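You operate a simulated robot arm through the tools that you are given. There is no shell and no other tool. Be economical: measure what you need, move in short steps, check, and stop when the job is done.

Carry out the task below with a simulated two-armed robot. There is one attempt and no reset: what you move stays moved.

JOB
Unwind the old yarn, then wind on green yarn to the length on the card.
Fine: press reset once between; the clip goes in the catch; leave the knob on wind.

The check looks at the end state, three seconds after you hand in, the way a careful person would. Anything else that was tipped, shoved, dropped, spilled or broken makes it a failure.

ROBOT AND FRAMES
Two 7-joint arms with fingered hands on one trunk that stands fixed in place. Base frame: the origin is at the foot of the trunk, x ahead of it, y to its left, z up; the work surface is at about z = 0.8. Readings come in m, rad, newtons and seconds.
The left shoulder is at [0.05, 0.214, 0.869], the right one opposite. With the tool pointing down near the work surface each hand reaches from about 0.4 to 0.9 m from the base axis, measured 20 degrees to its own side. Payload 3 kg a hand.
The TCP of each hand is the grasp point between the finger pads, 0.026 m short of the fingertips. In the tool frame z runs along the fingers and y along their closing line. Largest opening 0.132 m; the body of the gripper starts 0.073 m behind the TCP. The gripper is a hand of 3 fingers: y runs from the thumb to the fingers, the wrist lies at [0, 0, -0.229] in the tool frame, and closing takes about 1.5 s.
Orientation is that of the tool frame in the base frame, as a unit quaternion [w, x, y, z]. With the fingers straight down and closing along the base's y, the tool's x points along the base's -x, its y along +y and its z along -z.

CONTROLS
- The arms move only by the tool servo_tool. It takes "left_motion", "right_motion" or both (then of equal length, played together; a hand with none holds still); each is a list of rows, each an object (a shift or turn left out is 0, a gripper value left out holds the last) with "travel": the shift along the base's x, y, z in units of 25 mm (1.0 is 25 mm), a list of three; "angular": the turn, a rotation vector about the base's x, y, z in units of 8 degrees (1.0 is 8 degrees), a list of three. In form: [{"travel": [dx, dy, dz], "angular": [rx, ry, rz]}, ...]. A call has 1 to 12 rows; each row shifts and turns the commanded pose from where the row before left it. "left_claw" and "right_claw" are, for a hand that has rows, the gripper command, from -1 (fully open) to 1 (shut), values between in proportion, set as the call begins (left out, the last holds). A call with a number of a shift or a turn outside -1 to 1 is refused whole. Rows are played at 5 a second. More than 0.05 m and 0.15 rad between two rows, or a gripper value outside its range, and nothing of the call is played. A pose out of reach is approached as far as the arm can. The call stops where the force on the tool passes 40 N (or 10 N more than at its start, if that is more) or the arm is blocked; 0.2 s more then pass. The fingers move at their own pace (about 0.072 m/s each) and stop on an object; they squeeze with about 29 N. The grip force told is the motor's: it shows also when the fingers shut on nothing. Time passes only in rows, and 0.2 s behind the last, so rows that do not move let the fingers close. The reply holds the time, the measured pose of the TCP, the force on the tool along the base axes, the opening and the grip force, in the units named above and with some noise, with the torque about the TCP (base axes, N m) and any sound that the robot's microphone picked up.
- Cameras (640 x 400 px; columns grow to the right, rows downward): "scene" is now at [0.032, -0.0265, 1.5005]; the picture's right is [-0.30, -0.95, 0.00], its down [-0.60, 0.19, -0.77] and it looks along [0.74, -0.23, -0.63] (base axes); focal length 346 px, centre (320, 200). "left" rides on the left gripper at [-0.062, 0.003, -0.092] in its tool frame; the picture's right is [-0.05, -1.00, 0.00], its down [0.83, -0.04, -0.55] and it looks along [0.55, -0.03, 0.83] (tool axes); focal length 230 px, centre (320, 200). "right" rides on the right gripper at [0.062, 0.003, -0.092] in its tool frame; the picture's right is [-0.05, 1.00, 0.00], its down [-0.83, -0.04, -0.56] and it looks along [-0.55, -0.03, 0.83] (tool axes); focal length 230 px, centre (320, 200). There is no depth. A picture from a camera that has moved, and an enlarged one, comes with that camera's place and axes in the base frame and with its lens.
- camera(camera): a new picture of that camera. It takes no simulated time.
- curl_fingers(finger1, finger2, thumb_bend, hand): sets how far each is bent, from 0 (flat) to 1 (curled in); at 0.3 the hand is open as for a grip, at 0.7 the pads meet at the TCP. One left out holds its place. A second passes; each finger stops where it meets its share of the squeeze, and holds until it gets a number again. A gripper value or a shape takes the hand back. It gives what a move gives, with no picture; readings hold the bend of each and the force on the fingers (four entries, about 0 where the hand has none), thumb and palm.
- hand_shape(shape, hand): the hand has 3 fingers and takes this shape, open, in about a second: jaw (thumb against the fingers, like two jaws); tri (thumb and two fingers); tip (a fingertip pinch); poke (one finger out to press); point (the index stretched); flat (the hand flat); cup (the hand cupped); fist (a fist). The gripper value then closes the fingers along that shape, each until it touches; the sizes above hold for jaw. It gives what a move gives, with no picture.
- turn_head(pan, tilt): turns the head with the scene camera to pan (to the left, within 1.501 rad either way) and tilt (down, from -0.506 to 1.204), counted from straight ahead of the robot. It gives what a move gives.
- close_up(camera, box): a new picture of the part [left, top, right, bottom] of that camera's present view, enlarged. It takes no simulated time.
- finish_job(): hands the job in; it is judged then, once.

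Go step by step. Nothing tells you positions but the pictures and the camera data: compare them with the known pose of the tool, close in by small moves and look again before you grip or let go. The budget is 120 turns and 94 pictures, counting those below and the enlarged ones. Unless the task says otherwise, let go and move clear before handing in, and close with one line.

The tools are called after ">>>" by a JSON object that holds its "fn" and its "kwargs". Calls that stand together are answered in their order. servo_tool: Moves the arms, as the interface text tells. Its arguments: {"type":"object","properties":{"left_motion":{"type":"array","items":{"type":"object","properties":{"travel":{"type":"array","items":{"type":"number"}},"angular":{"type":"array","items":{"type":"number"}}}}},"left_claw":{"type":"number"},"right_motion":{"type":"array","items":{"type":"object","properties":{"travel":{"type":"array","items":{"type":"number"}},"angular":{"type":"array","items":{"type":"number"}}}}},"right_claw":{"type":"number"}},"required":[]} The other tools are called the same way: hand_shape (shape, hand) gives the hand a shape; curl_fingers (finger1, finger2, thumb_bend, hand) moves the fingers one by one; turn_head (pan, tilt) turns the head that bears the scene camera; camera (camera) takes a picture; close_up (camera, box) takes an enlarged picture of a part of a camera's view; finish_job () hands the job in.

At the start:

```text
time: 0.0
left_position: [0.6007, 0.1886, 1.1048]
left_ee_rot: [0.0, 0.031, 1.0, -0.001]
left_wrist_force: [-0.4, 0.2, -0.5]
left_wrist_torque: [-0.01, 0.0, -0.01]
left_gripper_width: 0.1319
left_finger_force: 0.0
left_shape: jaw
left_bend: [0.3, 0.3, 0.3]
left_finger forces: [0.1, 0.1, 0.0, 0.0, 0.0, 0.0]
right_position: [0.5388, -0.3291, 1.1389]
right_ee_rot: [0.0, 0.031, 1.0, 0.0]
right_wrist_force: [-0.6, -0.4, 0.2]
right_wrist_torque: [-0.01, 0.01, -0.01]
right_gripper_width: 0.1321
right_finger_force: 0.0
right_shape: jaw
right_bend: [0.3, 0.3, 0.3]
right_finger forces: [0.1, 0.0, 0.0, 0.1, 0.0, 0.0]
head pan, tilt: [-0.305, 0.684]
```

scene: 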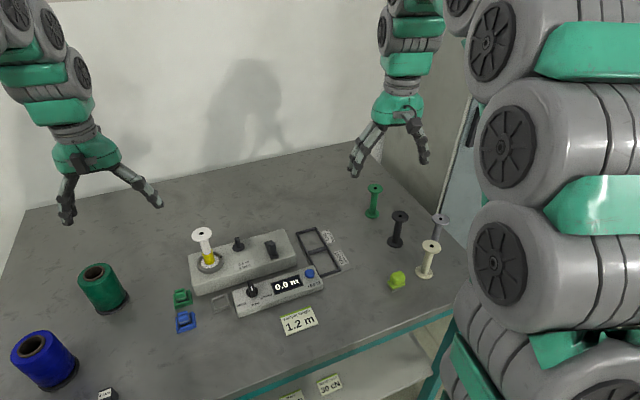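
right: 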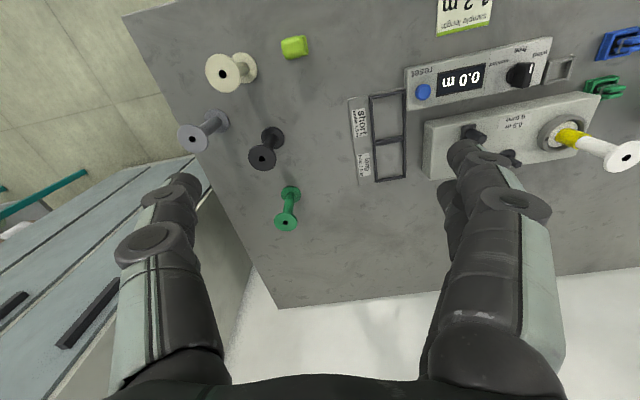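
left: 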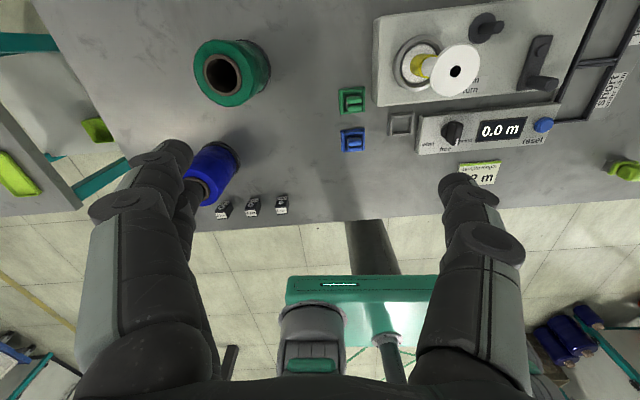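

I see a winding device with a bobbin (yellow yarn), a counter panel, spools and clips. I'll take enlarged views to read the labels.

>>> {"fn": "close_up", "kwargs": {"camera": "scene", "box": [160, 210, 360, 335]}}

>>> {"fn": "close_up", "kwargs": {"camera": "left", "box": [320, 0, 640, 200]}}

>>> {"fn": "close_up", "kwargs": {"camera": "right", "box": [340, 0, 640, 190]}}

```text
3.20 times, centred on (260, 272) of scene
camera zoom: at [0.032, -0.0265, 1.5005], right [-0.3, -0.95, 0.0], down [-0.6, 0.19, -0.77], along [0.74, -0.23, -0.63], focal length 1106 px, centre (512, -32)
```

zoom: 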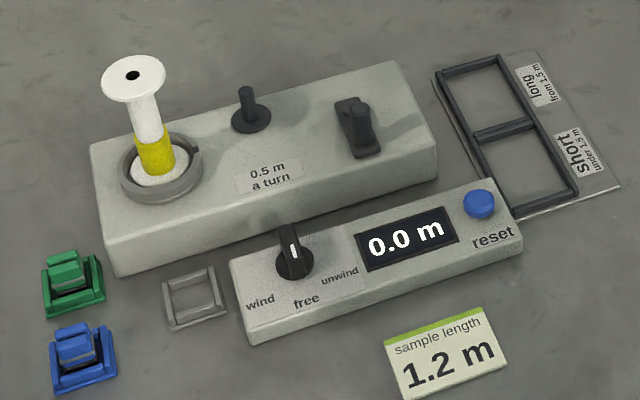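

```text
2.00 times, centred on (480, 100) of left
camera zoom: at [0.6625, 0.1885, 1.1958], right [-0.01, -1.0, 0.0], down [-0.83, 0.01, 0.55], along [-0.55, 0.01, -0.83], focal length 460 px, centre (0, 400)
```

zoom: 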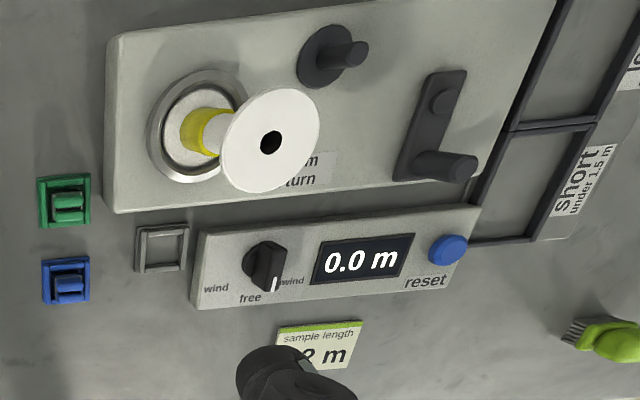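

```text
2.11 times, centred on (490, 95) of right
camera zoom: at [0.4752, -0.3223, 1.2343], right [0.11, 0.99, 0.0], down [0.83, -0.09, 0.56], along [0.55, -0.06, -0.83], focal length 484 px, centre (-38, 421)
```

zoom: 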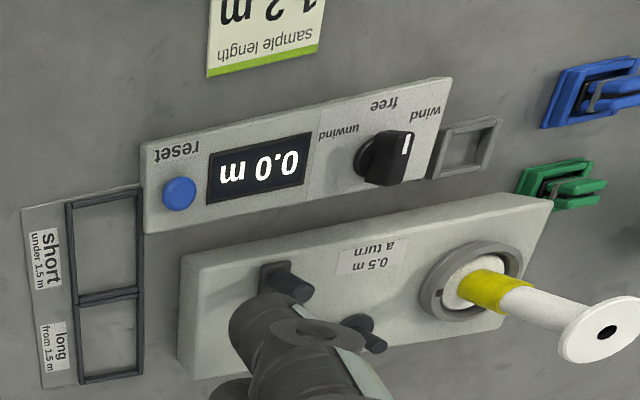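

>>> {"fn": "close_up", "kwargs": {"camera": "left", "box": [180, 60, 420, 220]}}

>>> {"fn": "close_up", "kwargs": {"camera": "scene", "box": [0, 240, 240, 400]}}

>>> {"fn": "close_up", "kwargs": {"camera": "scene", "box": [340, 170, 480, 300]}}

>>> {"fn": "close_up", "kwargs": {"camera": "left", "box": [380, 80, 580, 190]}}

```text
2.50 times, centred on (300, 140) of left
camera zoom: at [0.6625, 0.1885, 1.1958], right [-0.01, -1.0, 0.0], down [-0.83, 0.01, 0.55], along [-0.55, 0.01, -0.83], focal length 575 px, centre (370, 350)
```

zoom: 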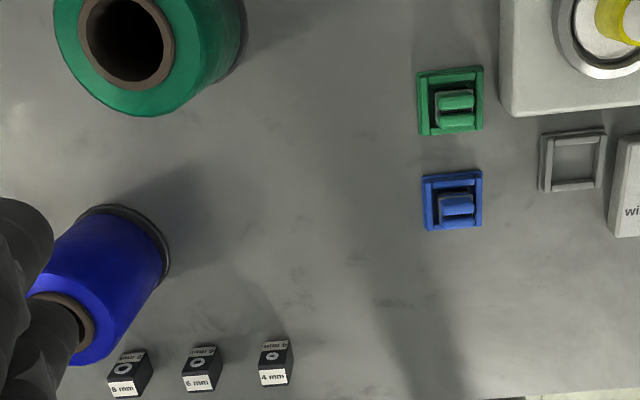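

```text
2.50 times, centred on (120, 320) of scene
camera zoom: at [0.032, -0.0265, 1.5005], right [-0.3, -0.95, 0.0], down [-0.6, 0.19, -0.77], along [0.74, -0.23, -0.63], focal length 864 px, centre (820, -100)
```

zoom: 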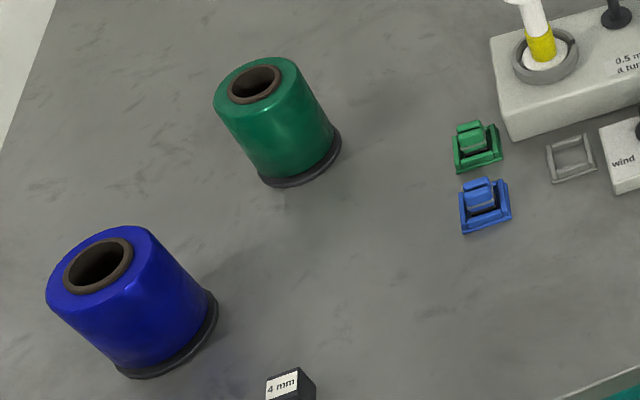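

```text
3.08 times, centred on (410, 235) of scene
camera zoom: at [0.032, -0.0265, 1.5005], right [-0.3, -0.95, 0.0], down [-0.6, 0.19, -0.77], along [0.74, -0.23, -0.63], focal length 1064 px, centre (43, 92)
```

zoom: 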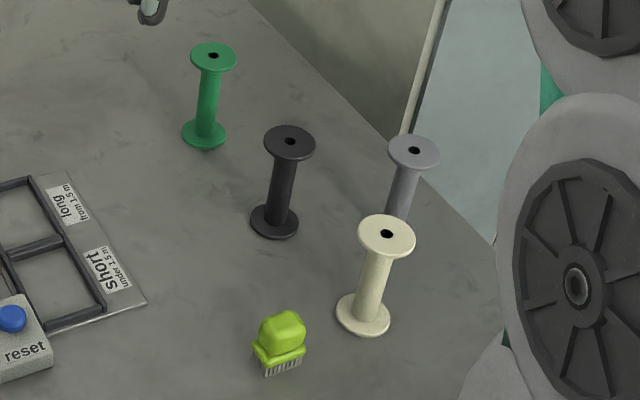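

```text
3.20 times, centred on (480, 135) of left
camera zoom: at [0.6625, 0.1885, 1.1958], right [-0.01, -1.0, 0.0], down [-0.83, 0.01, 0.55], along [-0.55, 0.01, -0.83], focal length 736 px, centre (-192, 408)
```

zoom: 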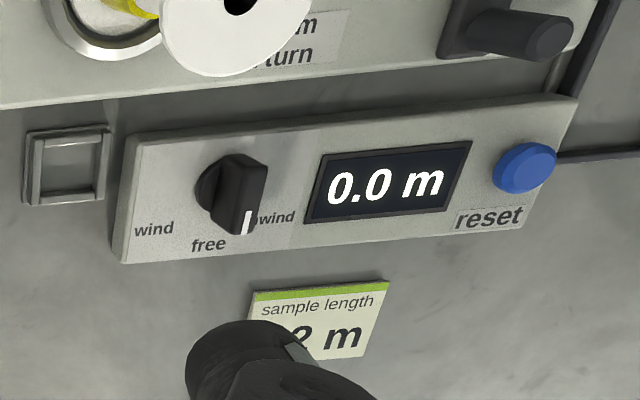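

I'll bring the left hand above the knob for a better look at the pointer.

>>> {"fn": "servo_tool", "kwargs": {"left_motion": [{"travel": [-0.29, -0.95, -0.5]}, {"travel": [-0.29, -0.95, -0.5]}, {"travel": [-0.29, -0.95, -0.5]}, {"travel": [-0.29, -0.95, -0.5]}, {"travel": [-0.29, -0.95, -0.5]}, {"travel": [-0.29, -0.95, -0.5]}, {"travel": [-0.29, -0.95, -0.5]}, {"travel": [-0.29, -0.95, -0.5]}, {"travel": [0, 0, 0]}]}}

>>> {"fn": "camera", "kwargs": {"camera": "left"}}

>>> {"fn": "camera", "kwargs": {"camera": "scene"}}

```text
time: 2.0
left_position: [0.5428, 0.0001, 1.0041]
left_ee_rot: [0.0, 0.031, 1.0, 0.0]
left_wrist_force: [0.3, 0.0, 0.0]
left_wrist_torque: [0.03, -0.01, -0.01]
left_gripper_width: 0.1319
left_finger_force: 0.0
left_shape: jaw
left_bend: [0.3, 0.3, 0.3]
left_finger forces: [0.0, 0.1, 0.1, 0.0, 0.0, 0.1]
right_position: [0.5374, -0.3303, 1.1394]
right_ee_rot: [0.0, 0.032, 0.999, -0.001]
right_wrist_force: [-0.4, 0.4, 0.0]
right_wrist_torque: [0.03, 0.0, 0.0]
right_gripper_width: 0.132
right_finger_force: 0.0
right_shape: jaw
right_bend: [0.3, 0.3, 0.3]
right_finger forces: [0.0, 0.0, 0.0, 0.0, 0.1, 0.0]
head pan, tilt: [-0.305, 0.684]
```

```text
83 pictures are left
camera left: at [0.604, -0.0002, 1.0959], right [-0.01, -1.0, 0.0], down [-0.83, 0.01, 0.56], along [-0.56, 0.01, -0.83], focal length 230 px, centre (320, 200)
```

left: 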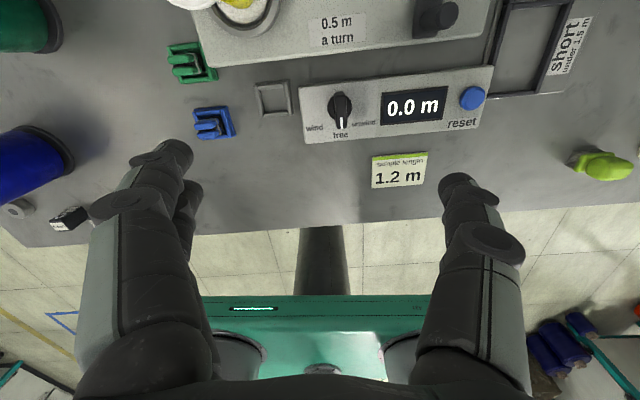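

```text
82 pictures are left
```

scene: 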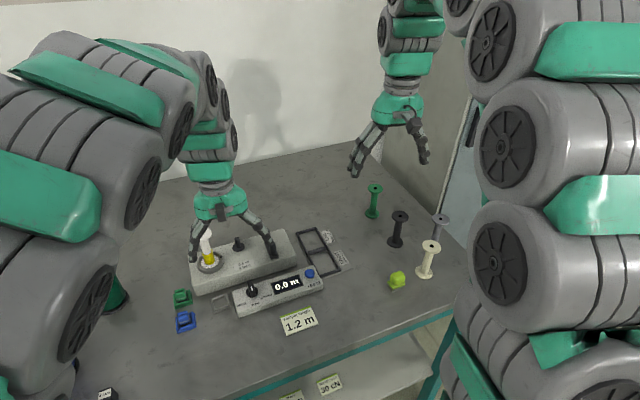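

The knob is on "free". I descend over it with the left hand, part closed.

>>> {"fn": "servo_tool", "kwargs": {"left_motion": [{"travel": [0.05, -0.4, -1]}, {"travel": [0.05, -0.4, -1]}, {"travel": [0.05, 0, -1]}, {"travel": [0, 0, 0]}, {"travel": [0, 0, 0]}], "left_claw": 0.1}}

>>> {"fn": "camera", "kwargs": {"camera": "left"}}

>>> {"fn": "close_up", "kwargs": {"camera": "scene", "box": [160, 180, 360, 305]}}

```text
time: 3.2
left_position: [0.5476, -0.0214, 0.9273]
left_ee_rot: [-0.001, 0.03, 1.0, 0.0]
left_wrist_force: [0.9, 0.3, 0.5]
left_wrist_torque: [0.01, -0.02, 0.02]
left_gripper_width: 0.0599
left_finger_force: 0.0
left_shape: jaw
left_bend: [0.73, 0.73, 0.7]
left_finger forces: [0.0, 0.0, 0.0, 0.0, 0.0, 0.0]
right_position: [0.5366, -0.329, 1.1395]
right_ee_rot: [-0.001, 0.032, 0.999, 0.0]
right_wrist_force: [1.0, 0.3, 0.5]
right_wrist_torque: [0.01, -0.02, 0.06]
right_gripper_width: 0.1322
right_finger_force: 0.0
right_shape: jaw
right_bend: [0.3, 0.3, 0.3]
right_finger forces: [0.1, 0.0, 0.1, 0.0, 0.0, 0.0]
head pan, tilt: [-0.305, 0.684]
```

```text
81 pictures are left
camera left: at [0.6083, -0.0219, 1.0194], right [-0.01, -1.0, 0.0], down [-0.83, 0.01, 0.55], along [-0.55, 0.01, -0.83], focal length 230 px, centre (320, 200)
```

left: 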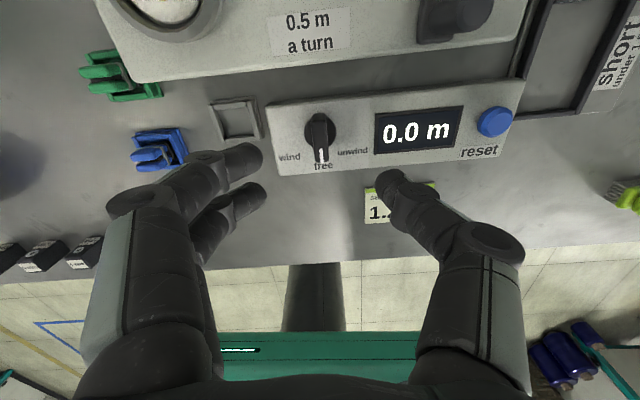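

```text
3.20 times, centred on (260, 242) of scene
camera zoom: at [0.032, -0.0265, 1.5005], right [-0.3, -0.95, 0.0], down [-0.6, 0.19, -0.77], along [0.74, -0.23, -0.63], focal length 1106 px, centre (512, 64)
```

zoom: 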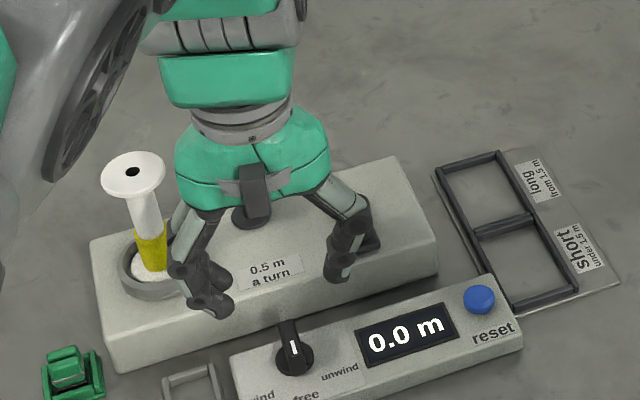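

>>> {"fn": "servo_tool", "kwargs": {"left_motion": [{"travel": [0.05, 0, -0.8]}, {"travel": [0.05, 0.05, -0.8]}, {"travel": [0, 0, -0.9]}, {"travel": [0, 0, 0]}]}}

>>> {"fn": "camera", "kwargs": {"camera": "left"}}

>>> {"fn": "close_up", "kwargs": {"camera": "scene", "box": [160, 200, 360, 325]}}

```text
time: 4.2
left_position: [0.55, -0.0198, 0.8646]
left_ee_rot: [0.0, 0.032, 1.0, 0.0]
left_wrist_force: [-0.4, 0.2, -0.1]
left_wrist_torque: [-0.04, 0.02, 0.02]
left_gripper_width: 0.0602
left_finger_force: 0.0
left_shape: jaw
left_bend: [0.73, 0.73, 0.7]
left_finger forces: [0.0, 0.1, 0.0, 0.0, 0.0, 0.0]
right_position: [0.5371, -0.3299, 1.139]
right_ee_rot: [0.0, 0.032, 0.999, 0.0]
right_wrist_force: [0.4, 0.1, 0.1]
right_wrist_torque: [0.0, 0.01, 0.02]
right_gripper_width: 0.1316
right_finger_force: 0.0
right_shape: jaw
right_bend: [0.3, 0.3, 0.3]
right_finger forces: [0.1, 0.0, 0.0, 0.0, 0.1, 0.1]
head pan, tilt: [-0.305, 0.684]
```

```text
79 pictures are left
camera left: at [0.6107, -0.0194, 0.9575], right [-0.01, -1.0, 0.0], down [-0.83, 0.01, 0.55], along [-0.55, 0.01, -0.83], focal length 230 px, centre (320, 200)
```

left: 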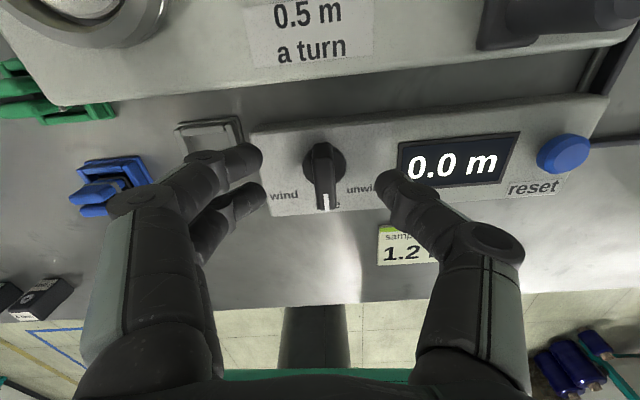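

```text
3.20 times, centred on (260, 262) of scene
camera zoom: at [0.0319, -0.0265, 1.5005], right [-0.3, -0.95, 0.0], down [-0.6, 0.19, -0.77], along [0.74, -0.23, -0.63], focal length 1106 px, centre (512, 0)
```

zoom: 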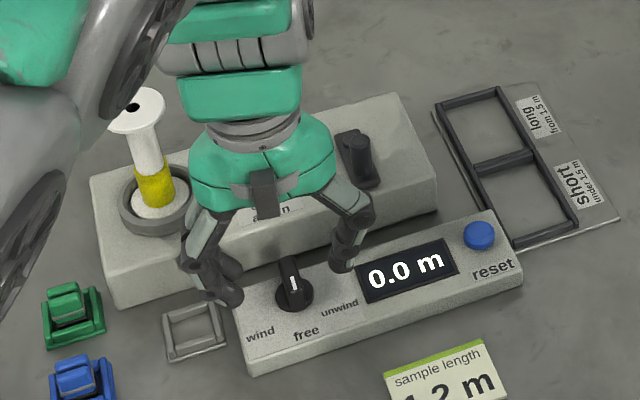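

>>> {"fn": "servo_tool", "kwargs": {"left_motion": [{"travel": [0.15, 0, -0.28]}, {"travel": [0, 0, 0]}, {"travel": [0, 0, 0]}, {"travel": [0, 0, 0]}, {"travel": [0, 0, 0]}, {"travel": [0, 0, 0]}, {"travel": [0, 0, 0]}], "left_claw": 1.0}}

>>> {"fn": "camera", "kwargs": {"camera": "left"}}

```text
time: 5.8
left_position: [0.5546, -0.0191, 0.8583]
left_ee_rot: [0.0, 0.032, 0.999, -0.001]
left_wrist_force: [3.1, 0.6, -8.4]
left_wrist_torque: [0.07, -0.08, 0.02]
left_gripper_width: 0.0064
left_finger_force: 28.8
left_shape: jaw
left_bend: [0.71, 0.7, 0.7]
left_finger forces: [12.5, 12.6, 0.0, 0.1, 25.1, 0.1]
right_position: [0.5367, -0.33, 1.1388]
right_ee_rot: [0.0, 0.031, 1.0, 0.0]
right_wrist_force: [0.7, 1.1, 0.8]
right_wrist_torque: [0.0, -0.03, 0.01]
right_gripper_width: 0.1321
right_finger_force: 0.0
right_shape: jaw
right_bend: [0.3, 0.3, 0.3]
right_finger forces: [0.1, 0.1, 0.0, 0.0, 0.0, 0.0]
head pan, tilt: [-0.305, 0.684]
```

```text
77 pictures are left
camera left: at [0.6148, -0.0192, 0.9501], right [-0.01, -1.0, 0.0], down [-0.83, 0.01, 0.56], along [-0.56, 0.01, -0.83], focal length 230 px, centre (320, 200)
```

left: 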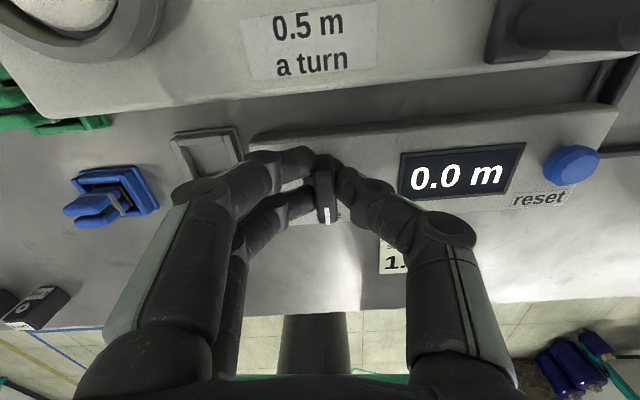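

The knob bar is gripped. I turn it toward "unwind" (counter-clockwise from above) in steps.

>>> {"fn": "servo_tool", "kwargs": {"left_motion": [{"travel": [0, 0, 0.06], "angular": [0, 0, 1]}, {"angular": [0, 0, 1]}, {"angular": [0, 0, 1]}, {"angular": [0, 0, 1]}, {"angular": [0, 0, 0.8]}, {"angular": [0, 0, 0]}]}}

>>> {"fn": "camera", "kwargs": {"camera": "left"}}

>>> {"fn": "close_up", "kwargs": {"camera": "scene", "box": [200, 240, 360, 340]}}

```text
time: 7.2
left_position: [0.5531, -0.0191, 0.8615]
left_ee_rot: [0.001, -0.3, 0.954, -0.001]
left_wrist_force: [-4.9, 15.4, -21.9]
left_wrist_torque: [0.26, 0.08, -0.12]
left_gripper_width: 0.0033
left_finger_force: 28.5
left_shape: jaw
left_bend: [0.68, 0.66, 0.7]
left_finger forces: [16.0, 16.9, 0.1, 0.0, 17.2, 0.1]
right_position: [0.5368, -0.3284, 1.1396]
right_ee_rot: [-0.001, 0.032, 0.999, -0.001]
right_wrist_force: [-0.3, -0.6, 0.8]
right_wrist_torque: [-0.01, 0.0, 0.01]
right_gripper_width: 0.1318
right_finger_force: 0.1
right_shape: jaw
right_bend: [0.3, 0.3, 0.3]
right_finger forces: [0.1, 0.0, 0.0, 0.0, 0.0, 0.1]
head pan, tilt: [-0.305, 0.684]
```

```text
76 pictures are left
camera left: at [0.6012, 0.019, 0.953], right [0.61, -0.79, 0.0], down [-0.66, -0.51, 0.56], along [-0.44, -0.34, -0.83], focal length 230 px, centre (320, 200)
```

left: 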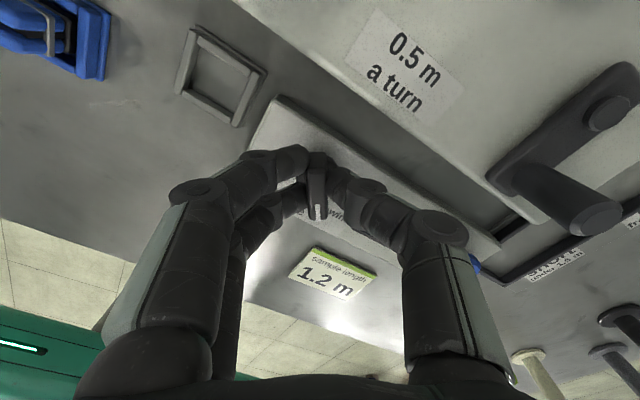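

```text
4.00 times, centred on (280, 290) of scene
camera zoom: at [0.0321, -0.0263, 1.5005], right [-0.3, -0.95, 0.0], down [-0.6, 0.19, -0.77], along [0.74, -0.23, -0.63], focal length 1383 px, centre (480, -160)
```

zoom: 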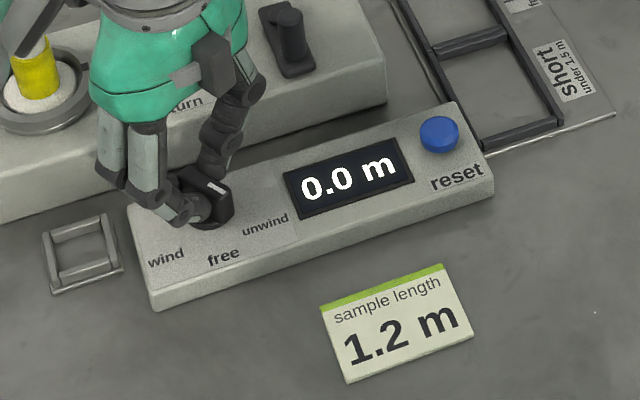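

>>> {"fn": "servo_tool", "kwargs": {"left_motion": [{"angular": [0, 0, 0.9]}, {"angular": [0, 0, 0.9]}, {"angular": [0, 0, 0]}]}}

>>> {"fn": "close_up", "kwargs": {"camera": "left", "box": [220, 100, 440, 240]}}

>>> {"fn": "close_up", "kwargs": {"camera": "scene", "box": [220, 250, 300, 300]}}

```text
time: 8.0
left_position: [0.5543, -0.0196, 0.8608]
left_ee_rot: [0.0, -0.418, 0.909, 0.001]
left_wrist_force: [-8.2, 20.5, -15.7]
left_wrist_torque: [0.4, 0.21, -0.2]
left_gripper_width: 0.0038
left_finger_force: 29.3
left_shape: jaw
left_bend: [0.68, 0.66, 0.7]
left_finger forces: [17.2, 19.4, 0.0, 0.0, 16.0, 0.0]
right_position: [0.5378, -0.3291, 1.1391]
right_ee_rot: [-0.001, 0.031, 1.0, 0.0]
right_wrist_force: [-0.4, 0.6, -0.9]
right_wrist_torque: [0.01, 0.03, 0.02]
right_gripper_width: 0.1318
right_finger_force: 0.1
right_shape: jaw
right_bend: [0.3, 0.3, 0.3]
right_finger forces: [0.0, 0.1, 0.1, 0.1, 0.0, 0.0]
head pan, tilt: [-0.305, 0.684]
```

```text
2.86 times, centred on (330, 170) of left
camera zoom: at [0.591, 0.0298, 0.953], right [0.79, -0.61, 0.0], down [-0.51, -0.66, 0.55], along [-0.34, -0.44, -0.83], focal length 657 px, centre (291, 286)
```

zoom: 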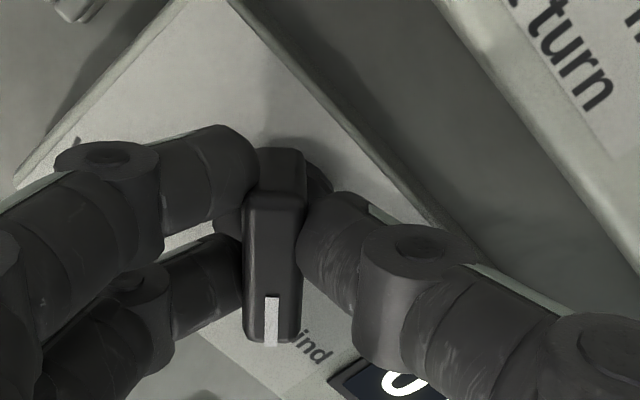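

```text
8.00 times, centred on (260, 275) of scene
camera zoom: at [0.032, -0.0262, 1.5005], right [-0.3, -0.95, 0.0], down [-0.6, 0.19, -0.77], along [0.74, -0.23, -0.63], focal length 2766 px, centre (800, -400)
```

zoom: 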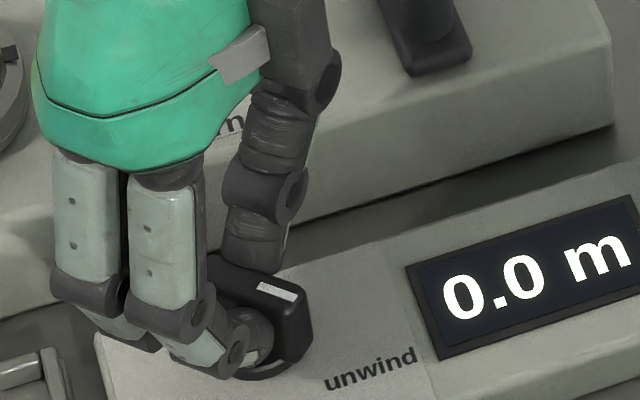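

The pointer now aims at "unwind". I release and rise, then look.

>>> {"fn": "servo_tool", "kwargs": {"left_motion": [{}, {}, {}, {"travel": [0, 0, 0.5]}, {"travel": [0, 0, 1]}, {"travel": [0, 0, 1]}, {"travel": [0, 0, 1]}], "left_claw": 0.1}}

>>> {"fn": "camera", "kwargs": {"camera": "left"}}

```text
time: 9.6
left_position: [0.5557, -0.0226, 0.9497]
left_ee_rot: [0.001, -0.416, 0.909, 0.0]
left_wrist_force: [-0.3, 0.8, 0.4]
left_wrist_torque: [-0.03, 0.02, -0.02]
left_gripper_width: 0.059
left_finger_force: 0.0
left_shape: jaw
left_bend: [0.73, 0.73, 0.7]
left_finger forces: [0.1, 0.0, 0.0, 0.1, 0.0, 0.0]
right_position: [0.5368, -0.3298, 1.1397]
right_ee_rot: [0.0, 0.032, 0.999, 0.0]
right_wrist_force: [0.6, 0.6, 0.4]
right_wrist_torque: [0.01, 0.01, 0.0]
right_gripper_width: 0.1319
right_finger_force: 0.0
right_shape: jaw
right_bend: [0.3, 0.3, 0.3]
right_finger forces: [0.1, 0.0, 0.0, 0.0, 0.0, 0.0]
head pan, tilt: [-0.305, 0.684]
```

```text
72 pictures are left
camera left: at [0.5934, 0.0272, 1.0414], right [0.79, -0.61, 0.0], down [-0.51, -0.66, 0.56], along [-0.34, -0.44, -0.83], focal length 230 px, centre (320, 200)
```

left: 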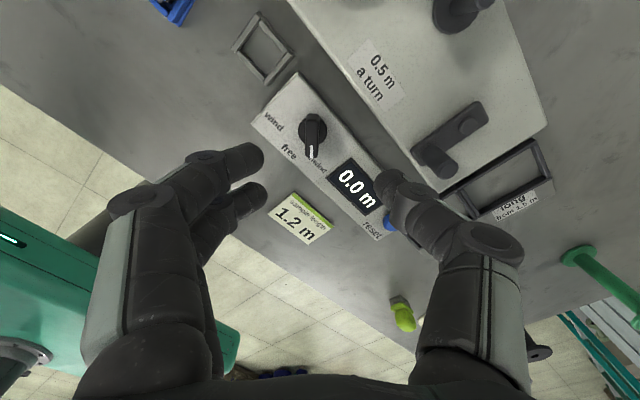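

Knob is on "unwind". I retreat the left hand and bring the right hand over the crank, turned 90 degrees.

>>> {"fn": "servo_tool", "kwargs": {"left_motion": [{"travel": [-0.1, 0.8, 0.55], "angular": [0, 0, -0.6]}, {"travel": [-0.1, 0.8, 0.55], "angular": [0, 0, -0.6]}, {"travel": [-0.1, 0.8, 0.55], "angular": [0, 0, -0.6]}, {"travel": [-0.1, 0.8, 0.55], "angular": [0, 0, -0.6]}, {"travel": [-0.1, 0.8, 0.55], "angular": [0, 0, -0.6]}, {"travel": [-0.1, 0.8, 0.55], "angular": [0, 0, -0.6]}, {"travel": [-0.1, 0.8, 0.55], "angular": [0, 0, -0.6]}, {"travel": [-0.1, 0.8, 0.55], "angular": [0, 0, -0.6]}, {"travel": [-0.1, 0.8, 0.55], "angular": [0, 0, -0.6]}, {"travel": [-0.1, 0.8, 0.55], "angular": [0, 0, -0.6]}, {"travel": [-0.1, 0.8, 0.55], "angular": [0, 0, -0.6]}, {}], "right_claw": 0.1, "right_motion": [{"travel": [0.3, 0.89, -0.5], "angular": [0, 0, 1]}, {"travel": [0.3, 0.89, -0.5], "angular": [0, 0, 1]}, {"travel": [0.3, 0.89, -0.5], "angular": [0, 0, 1]}, {"travel": [0.3, 0.89, -0.5], "angular": [0, 0, 1]}, {"travel": [0.3, 0.89, -0.5], "angular": [0, 0, 1]}, {"travel": [0.3, 0.89, -0.5], "angular": [0, 0, 1]}, {"travel": [0.3, 0.89, -0.5], "angular": [0, 0, 1]}, {"travel": [0.3, 0.89, -0.5], "angular": [0, 0, 1]}, {"travel": [0.3, 0.89, -0.5], "angular": [0, 0, 1]}, {"travel": [0.3, 0.89, -0.5], "angular": [0, 0, 1]}, {"travel": [0.3, 0.89, -0.5], "angular": [0, 0, 1]}, {}]}}

>>> {"fn": "camera", "kwargs": {"camera": "right"}}

>>> {"fn": "camera", "kwargs": {"camera": "scene"}}

```text
time: 12.2
left_position: [0.5232, 0.2008, 1.0994]
left_ee_rot: [0.0, 0.031, 1.0, 0.0]
left_wrist_force: [-0.2, 0.0, 0.3]
left_wrist_torque: [0.02, -0.03, -0.01]
left_gripper_width: 0.0588
left_finger_force: 0.0
left_shape: jaw
left_bend: [0.73, 0.73, 0.7]
left_finger forces: [0.0, 0.0, 0.0, 0.0, 0.0, 0.0]
right_position: [0.6178, -0.0878, 1.0018]
right_ee_rot: [0.0, -0.672, 0.741, 0.001]
right_wrist_force: [0.0, 0.3, -0.6]
right_wrist_torque: [0.0, 0.0, 0.03]
right_gripper_width: 0.06
right_finger_force: 0.1
right_shape: jaw
right_bend: [0.73, 0.73, 0.7]
right_finger forces: [0.0, 0.0, 0.1, 0.0, 0.0, 0.0]
head pan, tilt: [-0.305, 0.684]
```

```text
71 pictures are left
camera right: at [0.6081, -0.1482, 1.0976], right [-0.99, 0.15, 0.0], down [0.12, 0.82, 0.56], along [0.08, 0.55, -0.83], focal length 230 px, centre (320, 200)
```

right: 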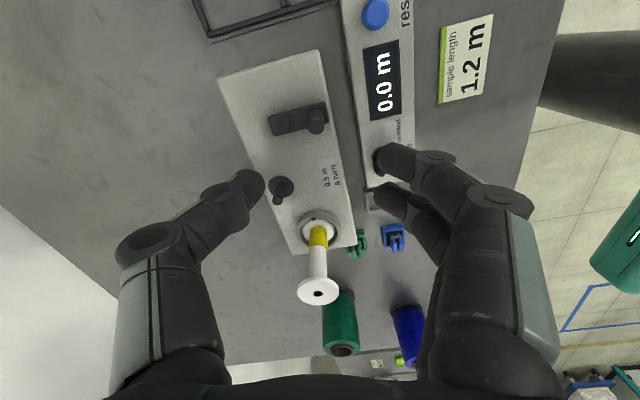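

```text
70 pictures are left
```

scene: 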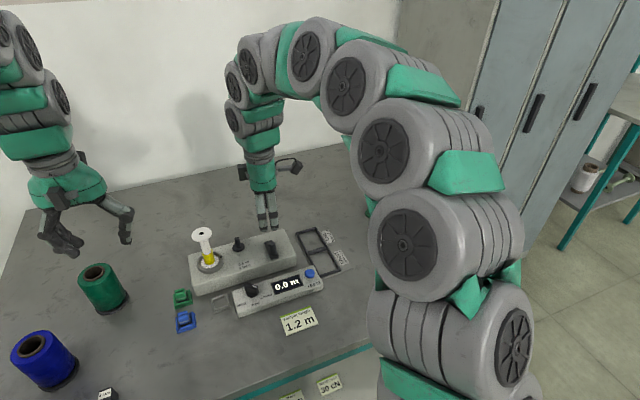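

>>> {"fn": "servo_tool", "kwargs": {"right_motion": [{"travel": [0.05, 0, -1]}, {"travel": [0.05, 0, -1]}, {"travel": [0, 0, -0.7]}, {}]}}

>>> {"fn": "camera", "kwargs": {"camera": "right"}}

>>> {"fn": "close_up", "kwargs": {"camera": "scene", "box": [200, 200, 320, 275]}}

```text
time: 13.2
left_position: [0.5225, 0.2011, 1.0985]
left_ee_rot: [0.0, 0.031, 1.0, 0.0]
left_wrist_force: [0.2, 0.3, -1.1]
left_wrist_torque: [0.01, 0.01, 0.01]
left_gripper_width: 0.0589
left_finger_force: 0.2
left_shape: jaw
left_bend: [0.73, 0.73, 0.7]
left_finger forces: [0.0, 0.0, 0.0, 0.0, 0.0, 0.1]
right_position: [0.6214, -0.0865, 0.9344]
right_ee_rot: [0.0, -0.672, 0.741, 0.001]
right_wrist_force: [1.3, 0.2, 0.2]
right_wrist_torque: [0.01, -0.02, -0.01]
right_gripper_width: 0.0599
right_finger_force: 0.0
right_shape: jaw
right_bend: [0.73, 0.73, 0.7]
right_finger forces: [0.0, 0.0, 0.1, 0.0, 0.0, 0.0]
head pan, tilt: [-0.305, 0.684]
```

```text
69 pictures are left
camera right: at [0.6112, -0.1466, 1.0301], right [-0.99, 0.15, 0.0], down [0.12, 0.82, 0.56], along [0.08, 0.55, -0.83], focal length 230 px, centre (320, 200)
```

right: 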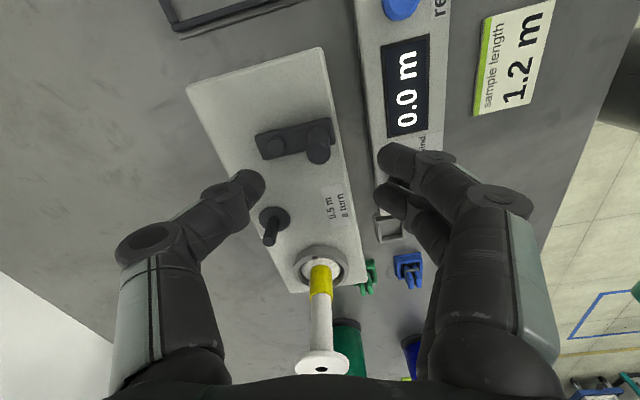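

```text
5.33 times, centred on (260, 238) of scene
camera zoom: at [0.0319, -0.0265, 1.5005], right [-0.3, -0.95, 0.0], down [-0.6, 0.19, -0.77], along [0.74, -0.23, -0.63], focal length 1844 px, centre (640, 0)
```

zoom: 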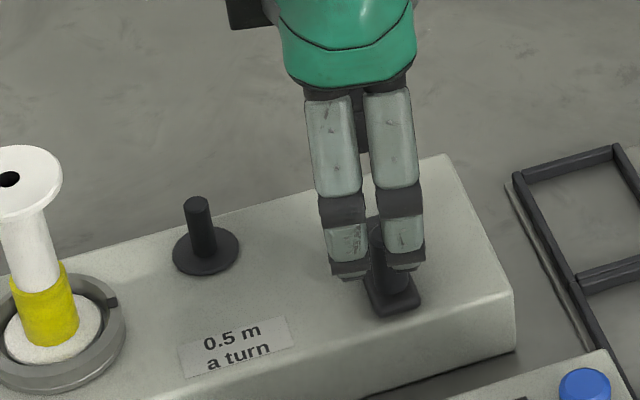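

>>> {"fn": "servo_tool", "kwargs": {"right_motion": [{"travel": [-0.03, -0.1, -0.8]}, {"travel": [0, 0, -0.8]}, {}]}}

>>> {"fn": "camera", "kwargs": {"camera": "right"}}

>>> {"fn": "close_up", "kwargs": {"camera": "scene", "box": [220, 210, 320, 272]}}

```text
time: 14.0
left_position: [0.5226, 0.2009, 1.1004]
left_ee_rot: [0.0, 0.032, 1.0, 0.0]
left_wrist_force: [-0.8, 0.7, -0.2]
left_wrist_torque: [0.01, 0.02, -0.02]
left_gripper_width: 0.059
left_finger_force: 0.1
left_shape: jaw
left_bend: [0.73, 0.73, 0.7]
left_finger forces: [0.0, 0.0, 0.0, 0.0, 0.0, 0.0]
right_position: [0.6181, -0.0901, 0.8955]
right_ee_rot: [0.0, -0.672, 0.741, 0.0]
right_wrist_force: [-0.1, -0.4, -0.4]
right_wrist_torque: [-0.01, -0.02, -0.01]
right_gripper_width: 0.0601
right_finger_force: 0.0
right_shape: jaw
right_bend: [0.73, 0.73, 0.7]
right_finger forces: [0.0, 0.1, 0.0, 0.0, 0.1, 0.1]
head pan, tilt: [-0.305, 0.684]
```

```text
67 pictures are left
camera right: at [0.6083, -0.1506, 0.9893], right [-0.99, 0.15, 0.0], down [0.12, 0.82, 0.55], along [0.08, 0.55, -0.83], focal length 230 px, centre (320, 200)
```

right: 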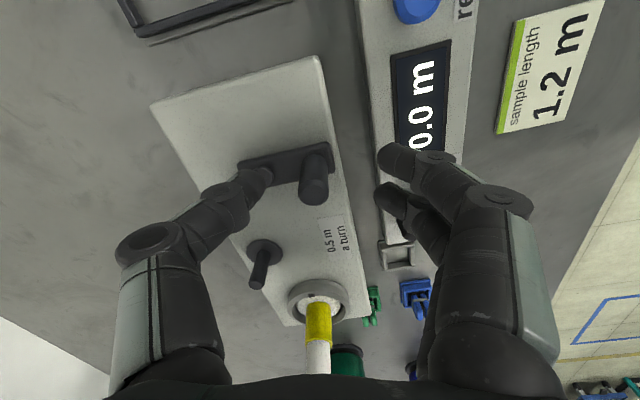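

```text
6.40 times, centred on (270, 241) of scene
camera zoom: at [0.0319, -0.0265, 1.5005], right [-0.3, -0.95, 0.0], down [-0.6, 0.19, -0.77], along [0.74, -0.23, -0.63], focal length 2212 px, centre (640, -62)
```

zoom: 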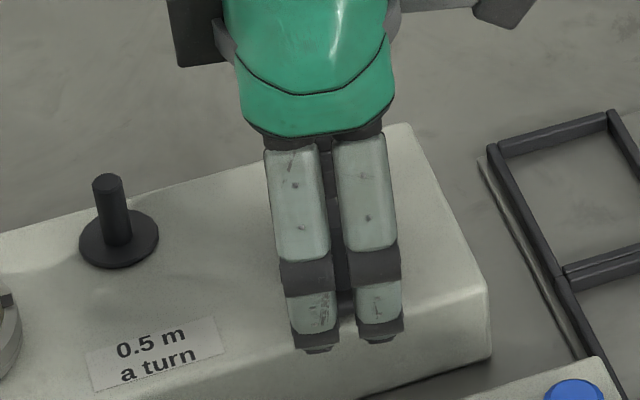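

>>> {"fn": "servo_tool", "kwargs": {"right_motion": [{"travel": [0, 0, 0.1]}, {}, {}, {}, {}, {}], "right_claw": 1.0}}

>>> {"fn": "camera", "kwargs": {"camera": "right"}}

```text
time: 15.4
left_position: [0.5224, 0.2001, 1.0997]
left_ee_rot: [0.0, 0.031, 1.0, 0.0]
left_wrist_force: [0.1, -0.4, -0.1]
left_wrist_torque: [-0.04, -0.02, -0.02]
left_gripper_width: 0.0591
left_finger_force: 0.0
left_shape: jaw
left_bend: [0.73, 0.73, 0.7]
left_finger forces: [0.1, 0.0, 0.0, 0.1, 0.0, 0.1]
right_position: [0.6196, -0.0896, 0.8956]
right_ee_rot: [0.0, -0.672, 0.741, 0.0]
right_wrist_force: [2.2, 0.2, -6.5]
right_wrist_torque: [0.0, -0.02, -0.03]
right_gripper_width: 0.0039
right_finger_force: 29.0
right_shape: jaw
right_bend: [0.69, 0.67, 0.7]
right_finger forces: [12.8, 10.0, 0.0, 0.0, 25.3, 0.0]
head pan, tilt: [-0.305, 0.684]
```

```text
65 pictures are left
camera right: at [0.6095, -0.1509, 0.9909], right [-0.99, 0.15, 0.0], down [0.12, 0.82, 0.56], along [0.08, 0.55, -0.83], focal length 230 px, centre (320, 200)
```

right: 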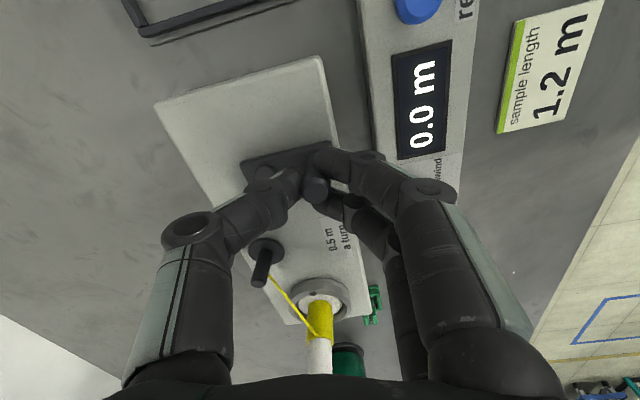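

The crank handle is caged and a yellow thread shows between post and bobbin. I try a small clockwise turn.

>>> {"fn": "servo_tool", "kwargs": {"right_motion": [{"travel": [0.01, 0.34, 0]}, {"travel": [0.1, 0.33, 0]}, {"travel": [0.18, 0.3, 0]}, {"travel": [0.25, 0.24, 0]}, {}]}}

>>> {"fn": "camera", "kwargs": {"camera": "right"}}

```text
time: 16.6
left_position: [0.5241, 0.2005, 1.0989]
left_ee_rot: [-0.001, 0.032, 0.999, 0.0]
left_wrist_force: [-0.2, 1.0, -0.5]
left_wrist_torque: [0.01, 0.01, 0.02]
left_gripper_width: 0.0587
left_finger_force: 0.2
left_shape: jaw
left_bend: [0.73, 0.73, 0.7]
left_finger forces: [0.0, 0.0, 0.0, 0.0, 0.0, 0.1]
right_position: [0.635, -0.0583, 0.8956]
right_ee_rot: [0.0, -0.671, 0.741, 0.0]
right_wrist_force: [2.0, -3.8, -5.5]
right_wrist_torque: [-0.05, 0.01, 0.0]
right_gripper_width: 0.0024
right_finger_force: 28.8
right_shape: jaw
right_bend: [0.68, 0.66, 0.7]
right_finger forces: [15.1, 10.0, 0.1, 0.0, 26.7, 0.1]
head pan, tilt: [-0.305, 0.684]
```

```text
64 pictures are left
camera right: at [0.6248, -0.1192, 0.9912], right [-0.99, 0.15, 0.0], down [0.12, 0.82, 0.56], along [0.08, 0.55, -0.83], focal length 230 px, centre (320, 200)
```

right: 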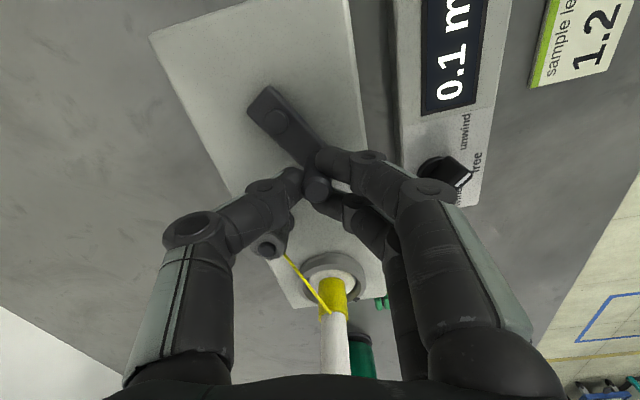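

Counter moves and yarn unwinds. I continue clockwise along a fitted circle.

>>> {"fn": "servo_tool", "kwargs": {"right_motion": [{"travel": [0.456, 0.168, 0]}, {"travel": [0.488, 0, 0]}, {"travel": [0.456, -0.168, 0]}, {"travel": [0.372, -0.312, 0]}, {"travel": [0.244, -0.42, 0]}, {}]}}

>>> {"fn": "camera", "kwargs": {"camera": "right"}}

```text
time: 18.0
left_position: [0.5224, 0.2011, 1.0985]
left_ee_rot: [0.0, 0.031, 1.0, 0.0]
left_wrist_force: [-1.0, 0.0, 0.3]
left_wrist_torque: [-0.02, 0.05, -0.01]
left_gripper_width: 0.0588
left_finger_force: 0.0
left_shape: jaw
left_bend: [0.73, 0.73, 0.7]
left_finger forces: [0.1, 0.0, 0.0, 0.1, 0.1, 0.1]
right_position: [0.6831, -0.0761, 0.8959]
right_ee_rot: [0.0, -0.672, 0.741, 0.0]
right_wrist_force: [15.1, 3.0, -5.3]
right_wrist_torque: [0.06, -0.23, -0.02]
right_gripper_width: 0.0031
right_finger_force: 28.9
right_shape: jaw
right_bend: [0.68, 0.66, 0.7]
right_finger forces: [11.6, 12.2, 0.0, 0.0, 33.4, 0.0]
head pan, tilt: [-0.305, 0.684]
```

```text
63 pictures are left
camera right: at [0.674, -0.1374, 0.9912], right [-0.99, 0.15, 0.0], down [0.12, 0.82, 0.56], along [0.08, 0.55, -0.83], focal length 230 px, centre (320, 200)
```

right: 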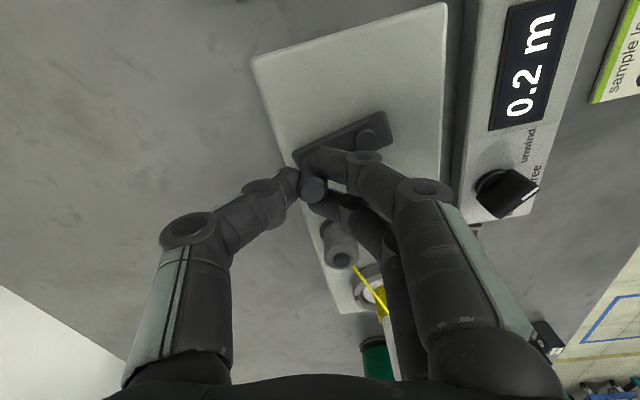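

>>> {"fn": "servo_tool", "kwargs": {"right_motion": [{"travel": [-0.042, -0.408, 0]}, {"travel": [-0.078, -0.448, 0]}, {"travel": [-0.228, -0.392, 0]}, {"travel": [-0.347, -0.291, 0]}, {"travel": [-0.426, -0.157, 0]}, {"travel": [-0.456, 0, 0]}, {"travel": [-0.426, 0.157, 0]}, {"travel": [-0.347, 0.291, 0]}, {"travel": [-0.228, 0.392, 0]}, {}]}}

>>> {"fn": "camera", "kwargs": {"camera": "right"}}

```text
time: 20.2
left_position: [0.5236, 0.2008, 1.099]
left_ee_rot: [0.0, 0.032, 0.999, 0.001]
left_wrist_force: [0.2, 0.0, 0.8]
left_wrist_torque: [0.04, -0.02, 0.0]
left_gripper_width: 0.0588
left_finger_force: 0.0
left_shape: jaw
left_bend: [0.73, 0.73, 0.7]
left_finger forces: [0.0, 0.1, 0.0, 0.0, 0.0, 0.0]
right_position: [0.6201, -0.0977, 0.896]
right_ee_rot: [0.0, -0.672, 0.74, -0.001]
right_wrist_force: [17.4, 6.3, -5.9]
right_wrist_torque: [-0.05, -0.28, 0.05]
right_gripper_width: 0.0021
right_finger_force: 29.1
right_shape: jaw
right_bend: [0.68, 0.71, 0.7]
right_finger forces: [16.0, 17.0, 0.0, 0.0, 31.5, 0.0]
head pan, tilt: [-0.305, 0.684]
```

```text
62 pictures are left
camera right: at [0.6101, -0.1578, 0.9915], right [-0.99, 0.15, 0.0], down [0.12, 0.82, 0.56], along [0.08, 0.55, -0.83], focal length 230 px, centre (320, 200)
```

right: 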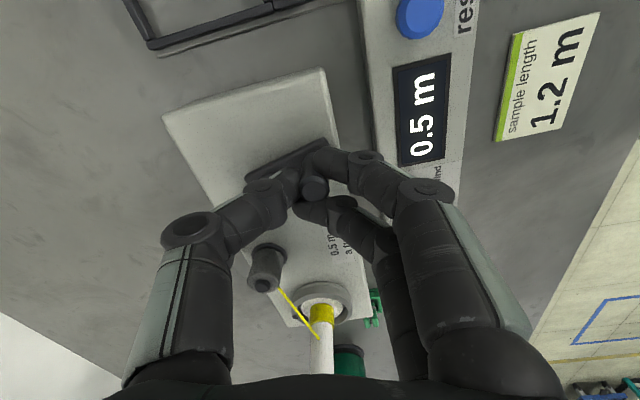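

>>> {"fn": "servo_tool", "kwargs": {"right_motion": [{"travel": [-0.078, 0.448, 0]}, {"travel": [0.078, 0.448, 0]}, {"travel": [0.228, 0.392, 0]}, {"travel": [0.347, 0.291, 0]}, {"travel": [0.426, 0.157, 0]}, {"travel": [0.456, 0, 0]}, {"travel": [0.426, -0.157, 0]}, {"travel": [0.347, -0.291, 0]}, {"travel": [0.228, -0.392, 0]}, {"travel": [0.078, -0.448, 0]}, {"travel": [-0.078, -0.448, 0]}, {"travel": [-0.228, -0.392, 0]}]}}

>>> {"fn": "camera", "kwargs": {"camera": "right"}}

```text
time: 22.8
left_position: [0.5234, 0.2001, 1.0994]
left_ee_rot: [0.0, 0.032, 0.999, 0.001]
left_wrist_force: [0.0, -0.8, -0.1]
left_wrist_torque: [-0.02, 0.01, 0.02]
left_gripper_width: 0.0587
left_finger_force: 0.1
left_shape: jaw
left_bend: [0.73, 0.73, 0.7]
left_finger forces: [0.1, 0.0, 0.0, 0.1, 0.0, 0.1]
right_position: [0.6766, -0.1114, 0.8952]
right_ee_rot: [0.0, -0.671, 0.741, 0.0]
right_wrist_force: [9.0, -10.8, 4.6]
right_wrist_torque: [-0.27, -0.23, 0.0]
right_gripper_width: 0.0024
right_finger_force: 28.8
right_shape: jaw
right_bend: [0.68, 0.7, 0.7]
right_finger forces: [23.6, 10.8, 0.0, 0.0, 29.6, 0.0]
head pan, tilt: [-0.305, 0.684]
```

```text
61 pictures are left
camera right: at [0.6662, -0.1705, 0.9912], right [-0.99, 0.15, 0.0], down [0.12, 0.82, 0.55], along [0.08, 0.55, -0.83], focal length 230 px, centre (320, 200)
```

right: 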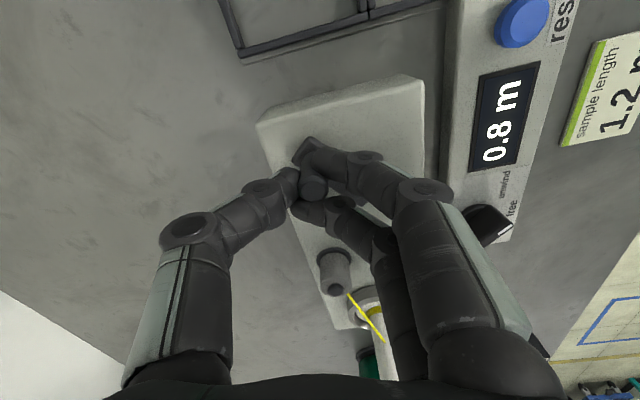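

>>> {"fn": "servo_tool", "kwargs": {"right_motion": [{"travel": [-0.347, -0.291, 0]}, {"travel": [-0.426, -0.157, 0]}, {"travel": [-0.456, 0, 0]}, {"travel": [-0.426, 0.157, 0]}, {"travel": [-0.347, 0.291, 0]}, {"travel": [-0.228, 0.392, 0]}, {"travel": [-0.078, 0.448, 0]}, {}]}}

>>> {"fn": "camera", "kwargs": {"camera": "right"}}

```text
time: 24.6
left_position: [0.5237, 0.2014, 1.0996]
left_ee_rot: [-0.001, 0.031, 1.0, 0.0]
left_wrist_force: [-0.6, -0.5, -0.1]
left_wrist_torque: [0.01, -0.01, 0.0]
left_gripper_width: 0.059
left_finger_force: 0.0
left_shape: jaw
left_bend: [0.73, 0.73, 0.7]
left_finger forces: [0.1, 0.1, 0.1, 0.0, 0.1, 0.0]
right_position: [0.6192, -0.0859, 0.8982]
right_ee_rot: [0.0, -0.672, 0.741, 0.0]
right_wrist_force: [17.5, -0.4, -17.1]
right_wrist_torque: [-0.12, -0.2, 0.05]
right_gripper_width: 0.0018
right_finger_force: 29.0
right_shape: jaw
right_bend: [0.68, 0.7, 0.7]
right_finger forces: [16.9, 13.3, 0.0, 0.0, 31.0, 0.1]
head pan, tilt: [-0.305, 0.684]
```

```text
60 pictures are left
camera right: at [0.6089, -0.147, 0.9924], right [-0.99, 0.15, 0.0], down [0.12, 0.82, 0.56], along [0.08, 0.55, -0.83], focal length 230 px, centre (320, 200)
```

right: 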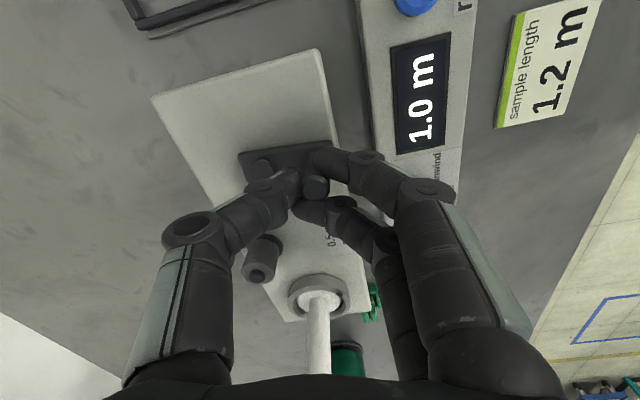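

The bobbin is bare and the counter reads 1.0 m. I release the crank and lift the right hand, while the left hand moves above the green clip for a look.

>>> {"fn": "servo_tool", "kwargs": {"right_motion": [{}, {}, {}, {"travel": [0, 0, 0.5]}, {"travel": [0, 0, 1]}, {"travel": [0, 0, 1]}, {"travel": [-0.5, -0.7, 1]}, {"travel": [-0.5, -0.7, 0.5]}, {"travel": [-0.5, -0.7, 0]}, {"travel": [-0.5, -0.5, 0]}, {"travel": [-0.5, -0.5, 0]}, {}], "right_claw": 0.1, "left_motion": [{"travel": [0.2, -0.2, -0.3]}, {"travel": [0.2, -0.2, -0.5]}, {"travel": [0.2, -0.2, -0.5]}, {"travel": [0.2, -0.2, -0.5]}, {"travel": [0.2, -0.2, -0.5]}, {"travel": [0.2, -0.2, -0.5]}, {"travel": [0.2, -0.2, -0.5]}, {"travel": [0.2, -0.2, -0.5]}, {"travel": [0.2, -0.2, -0.5]}, {"travel": [0.2, -0.2, -0.5]}, {"travel": [0.2, -0.2, -0.4]}, {}]}}

>>> {"fn": "camera", "kwargs": {"camera": "right"}}

>>> {"fn": "camera", "kwargs": {"camera": "left"}}

```text
time: 27.2
left_position: [0.5812, 0.1441, 0.9698]
left_ee_rot: [0.0, 0.031, 1.0, 0.0]
left_wrist_force: [-0.7, 0.2, 0.0]
left_wrist_torque: [0.01, 0.0, 0.0]
left_gripper_width: 0.0588
left_finger_force: 0.1
left_shape: jaw
left_bend: [0.73, 0.73, 0.7]
left_finger forces: [0.1, 0.1, 0.0, 0.1, 0.0, 0.0]
right_position: [0.5565, -0.1652, 0.9959]
right_ee_rot: [0.0, -0.673, 0.74, 0.001]
right_wrist_force: [0.5, 0.7, 0.2]
right_wrist_torque: [0.02, 0.02, 0.02]
right_gripper_width: 0.059
right_finger_force: 0.1
right_shape: jaw
right_bend: [0.73, 0.73, 0.7]
right_finger forces: [0.1, 0.1, 0.0, 0.1, 0.1, 0.1]
head pan, tilt: [-0.305, 0.684]
```

```text
59 pictures are left
camera right: at [0.5467, -0.2252, 1.0914], right [-0.99, 0.15, 0.0], down [0.12, 0.82, 0.55], along [0.08, 0.55, -0.83], focal length 230 px, centre (320, 200)
```

right: 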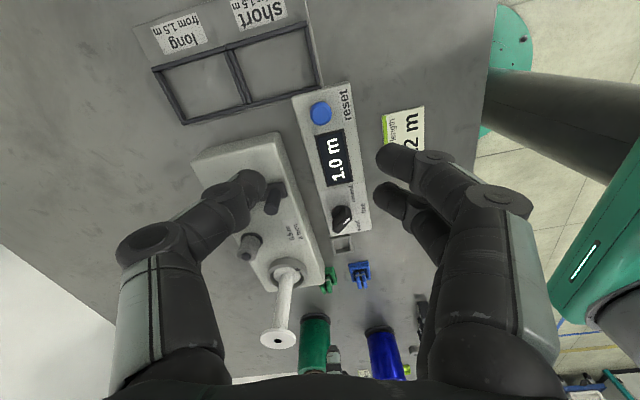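

```text
58 pictures are left
camera left: at [0.6431, 0.1434, 1.0615], right [-0.01, -1.0, 0.0], down [-0.83, 0.01, 0.56], along [-0.56, 0.01, -0.83], focal length 230 px, centre (320, 200)
```

left: 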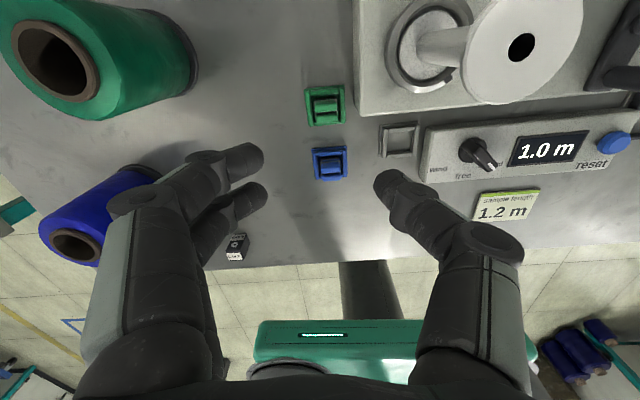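

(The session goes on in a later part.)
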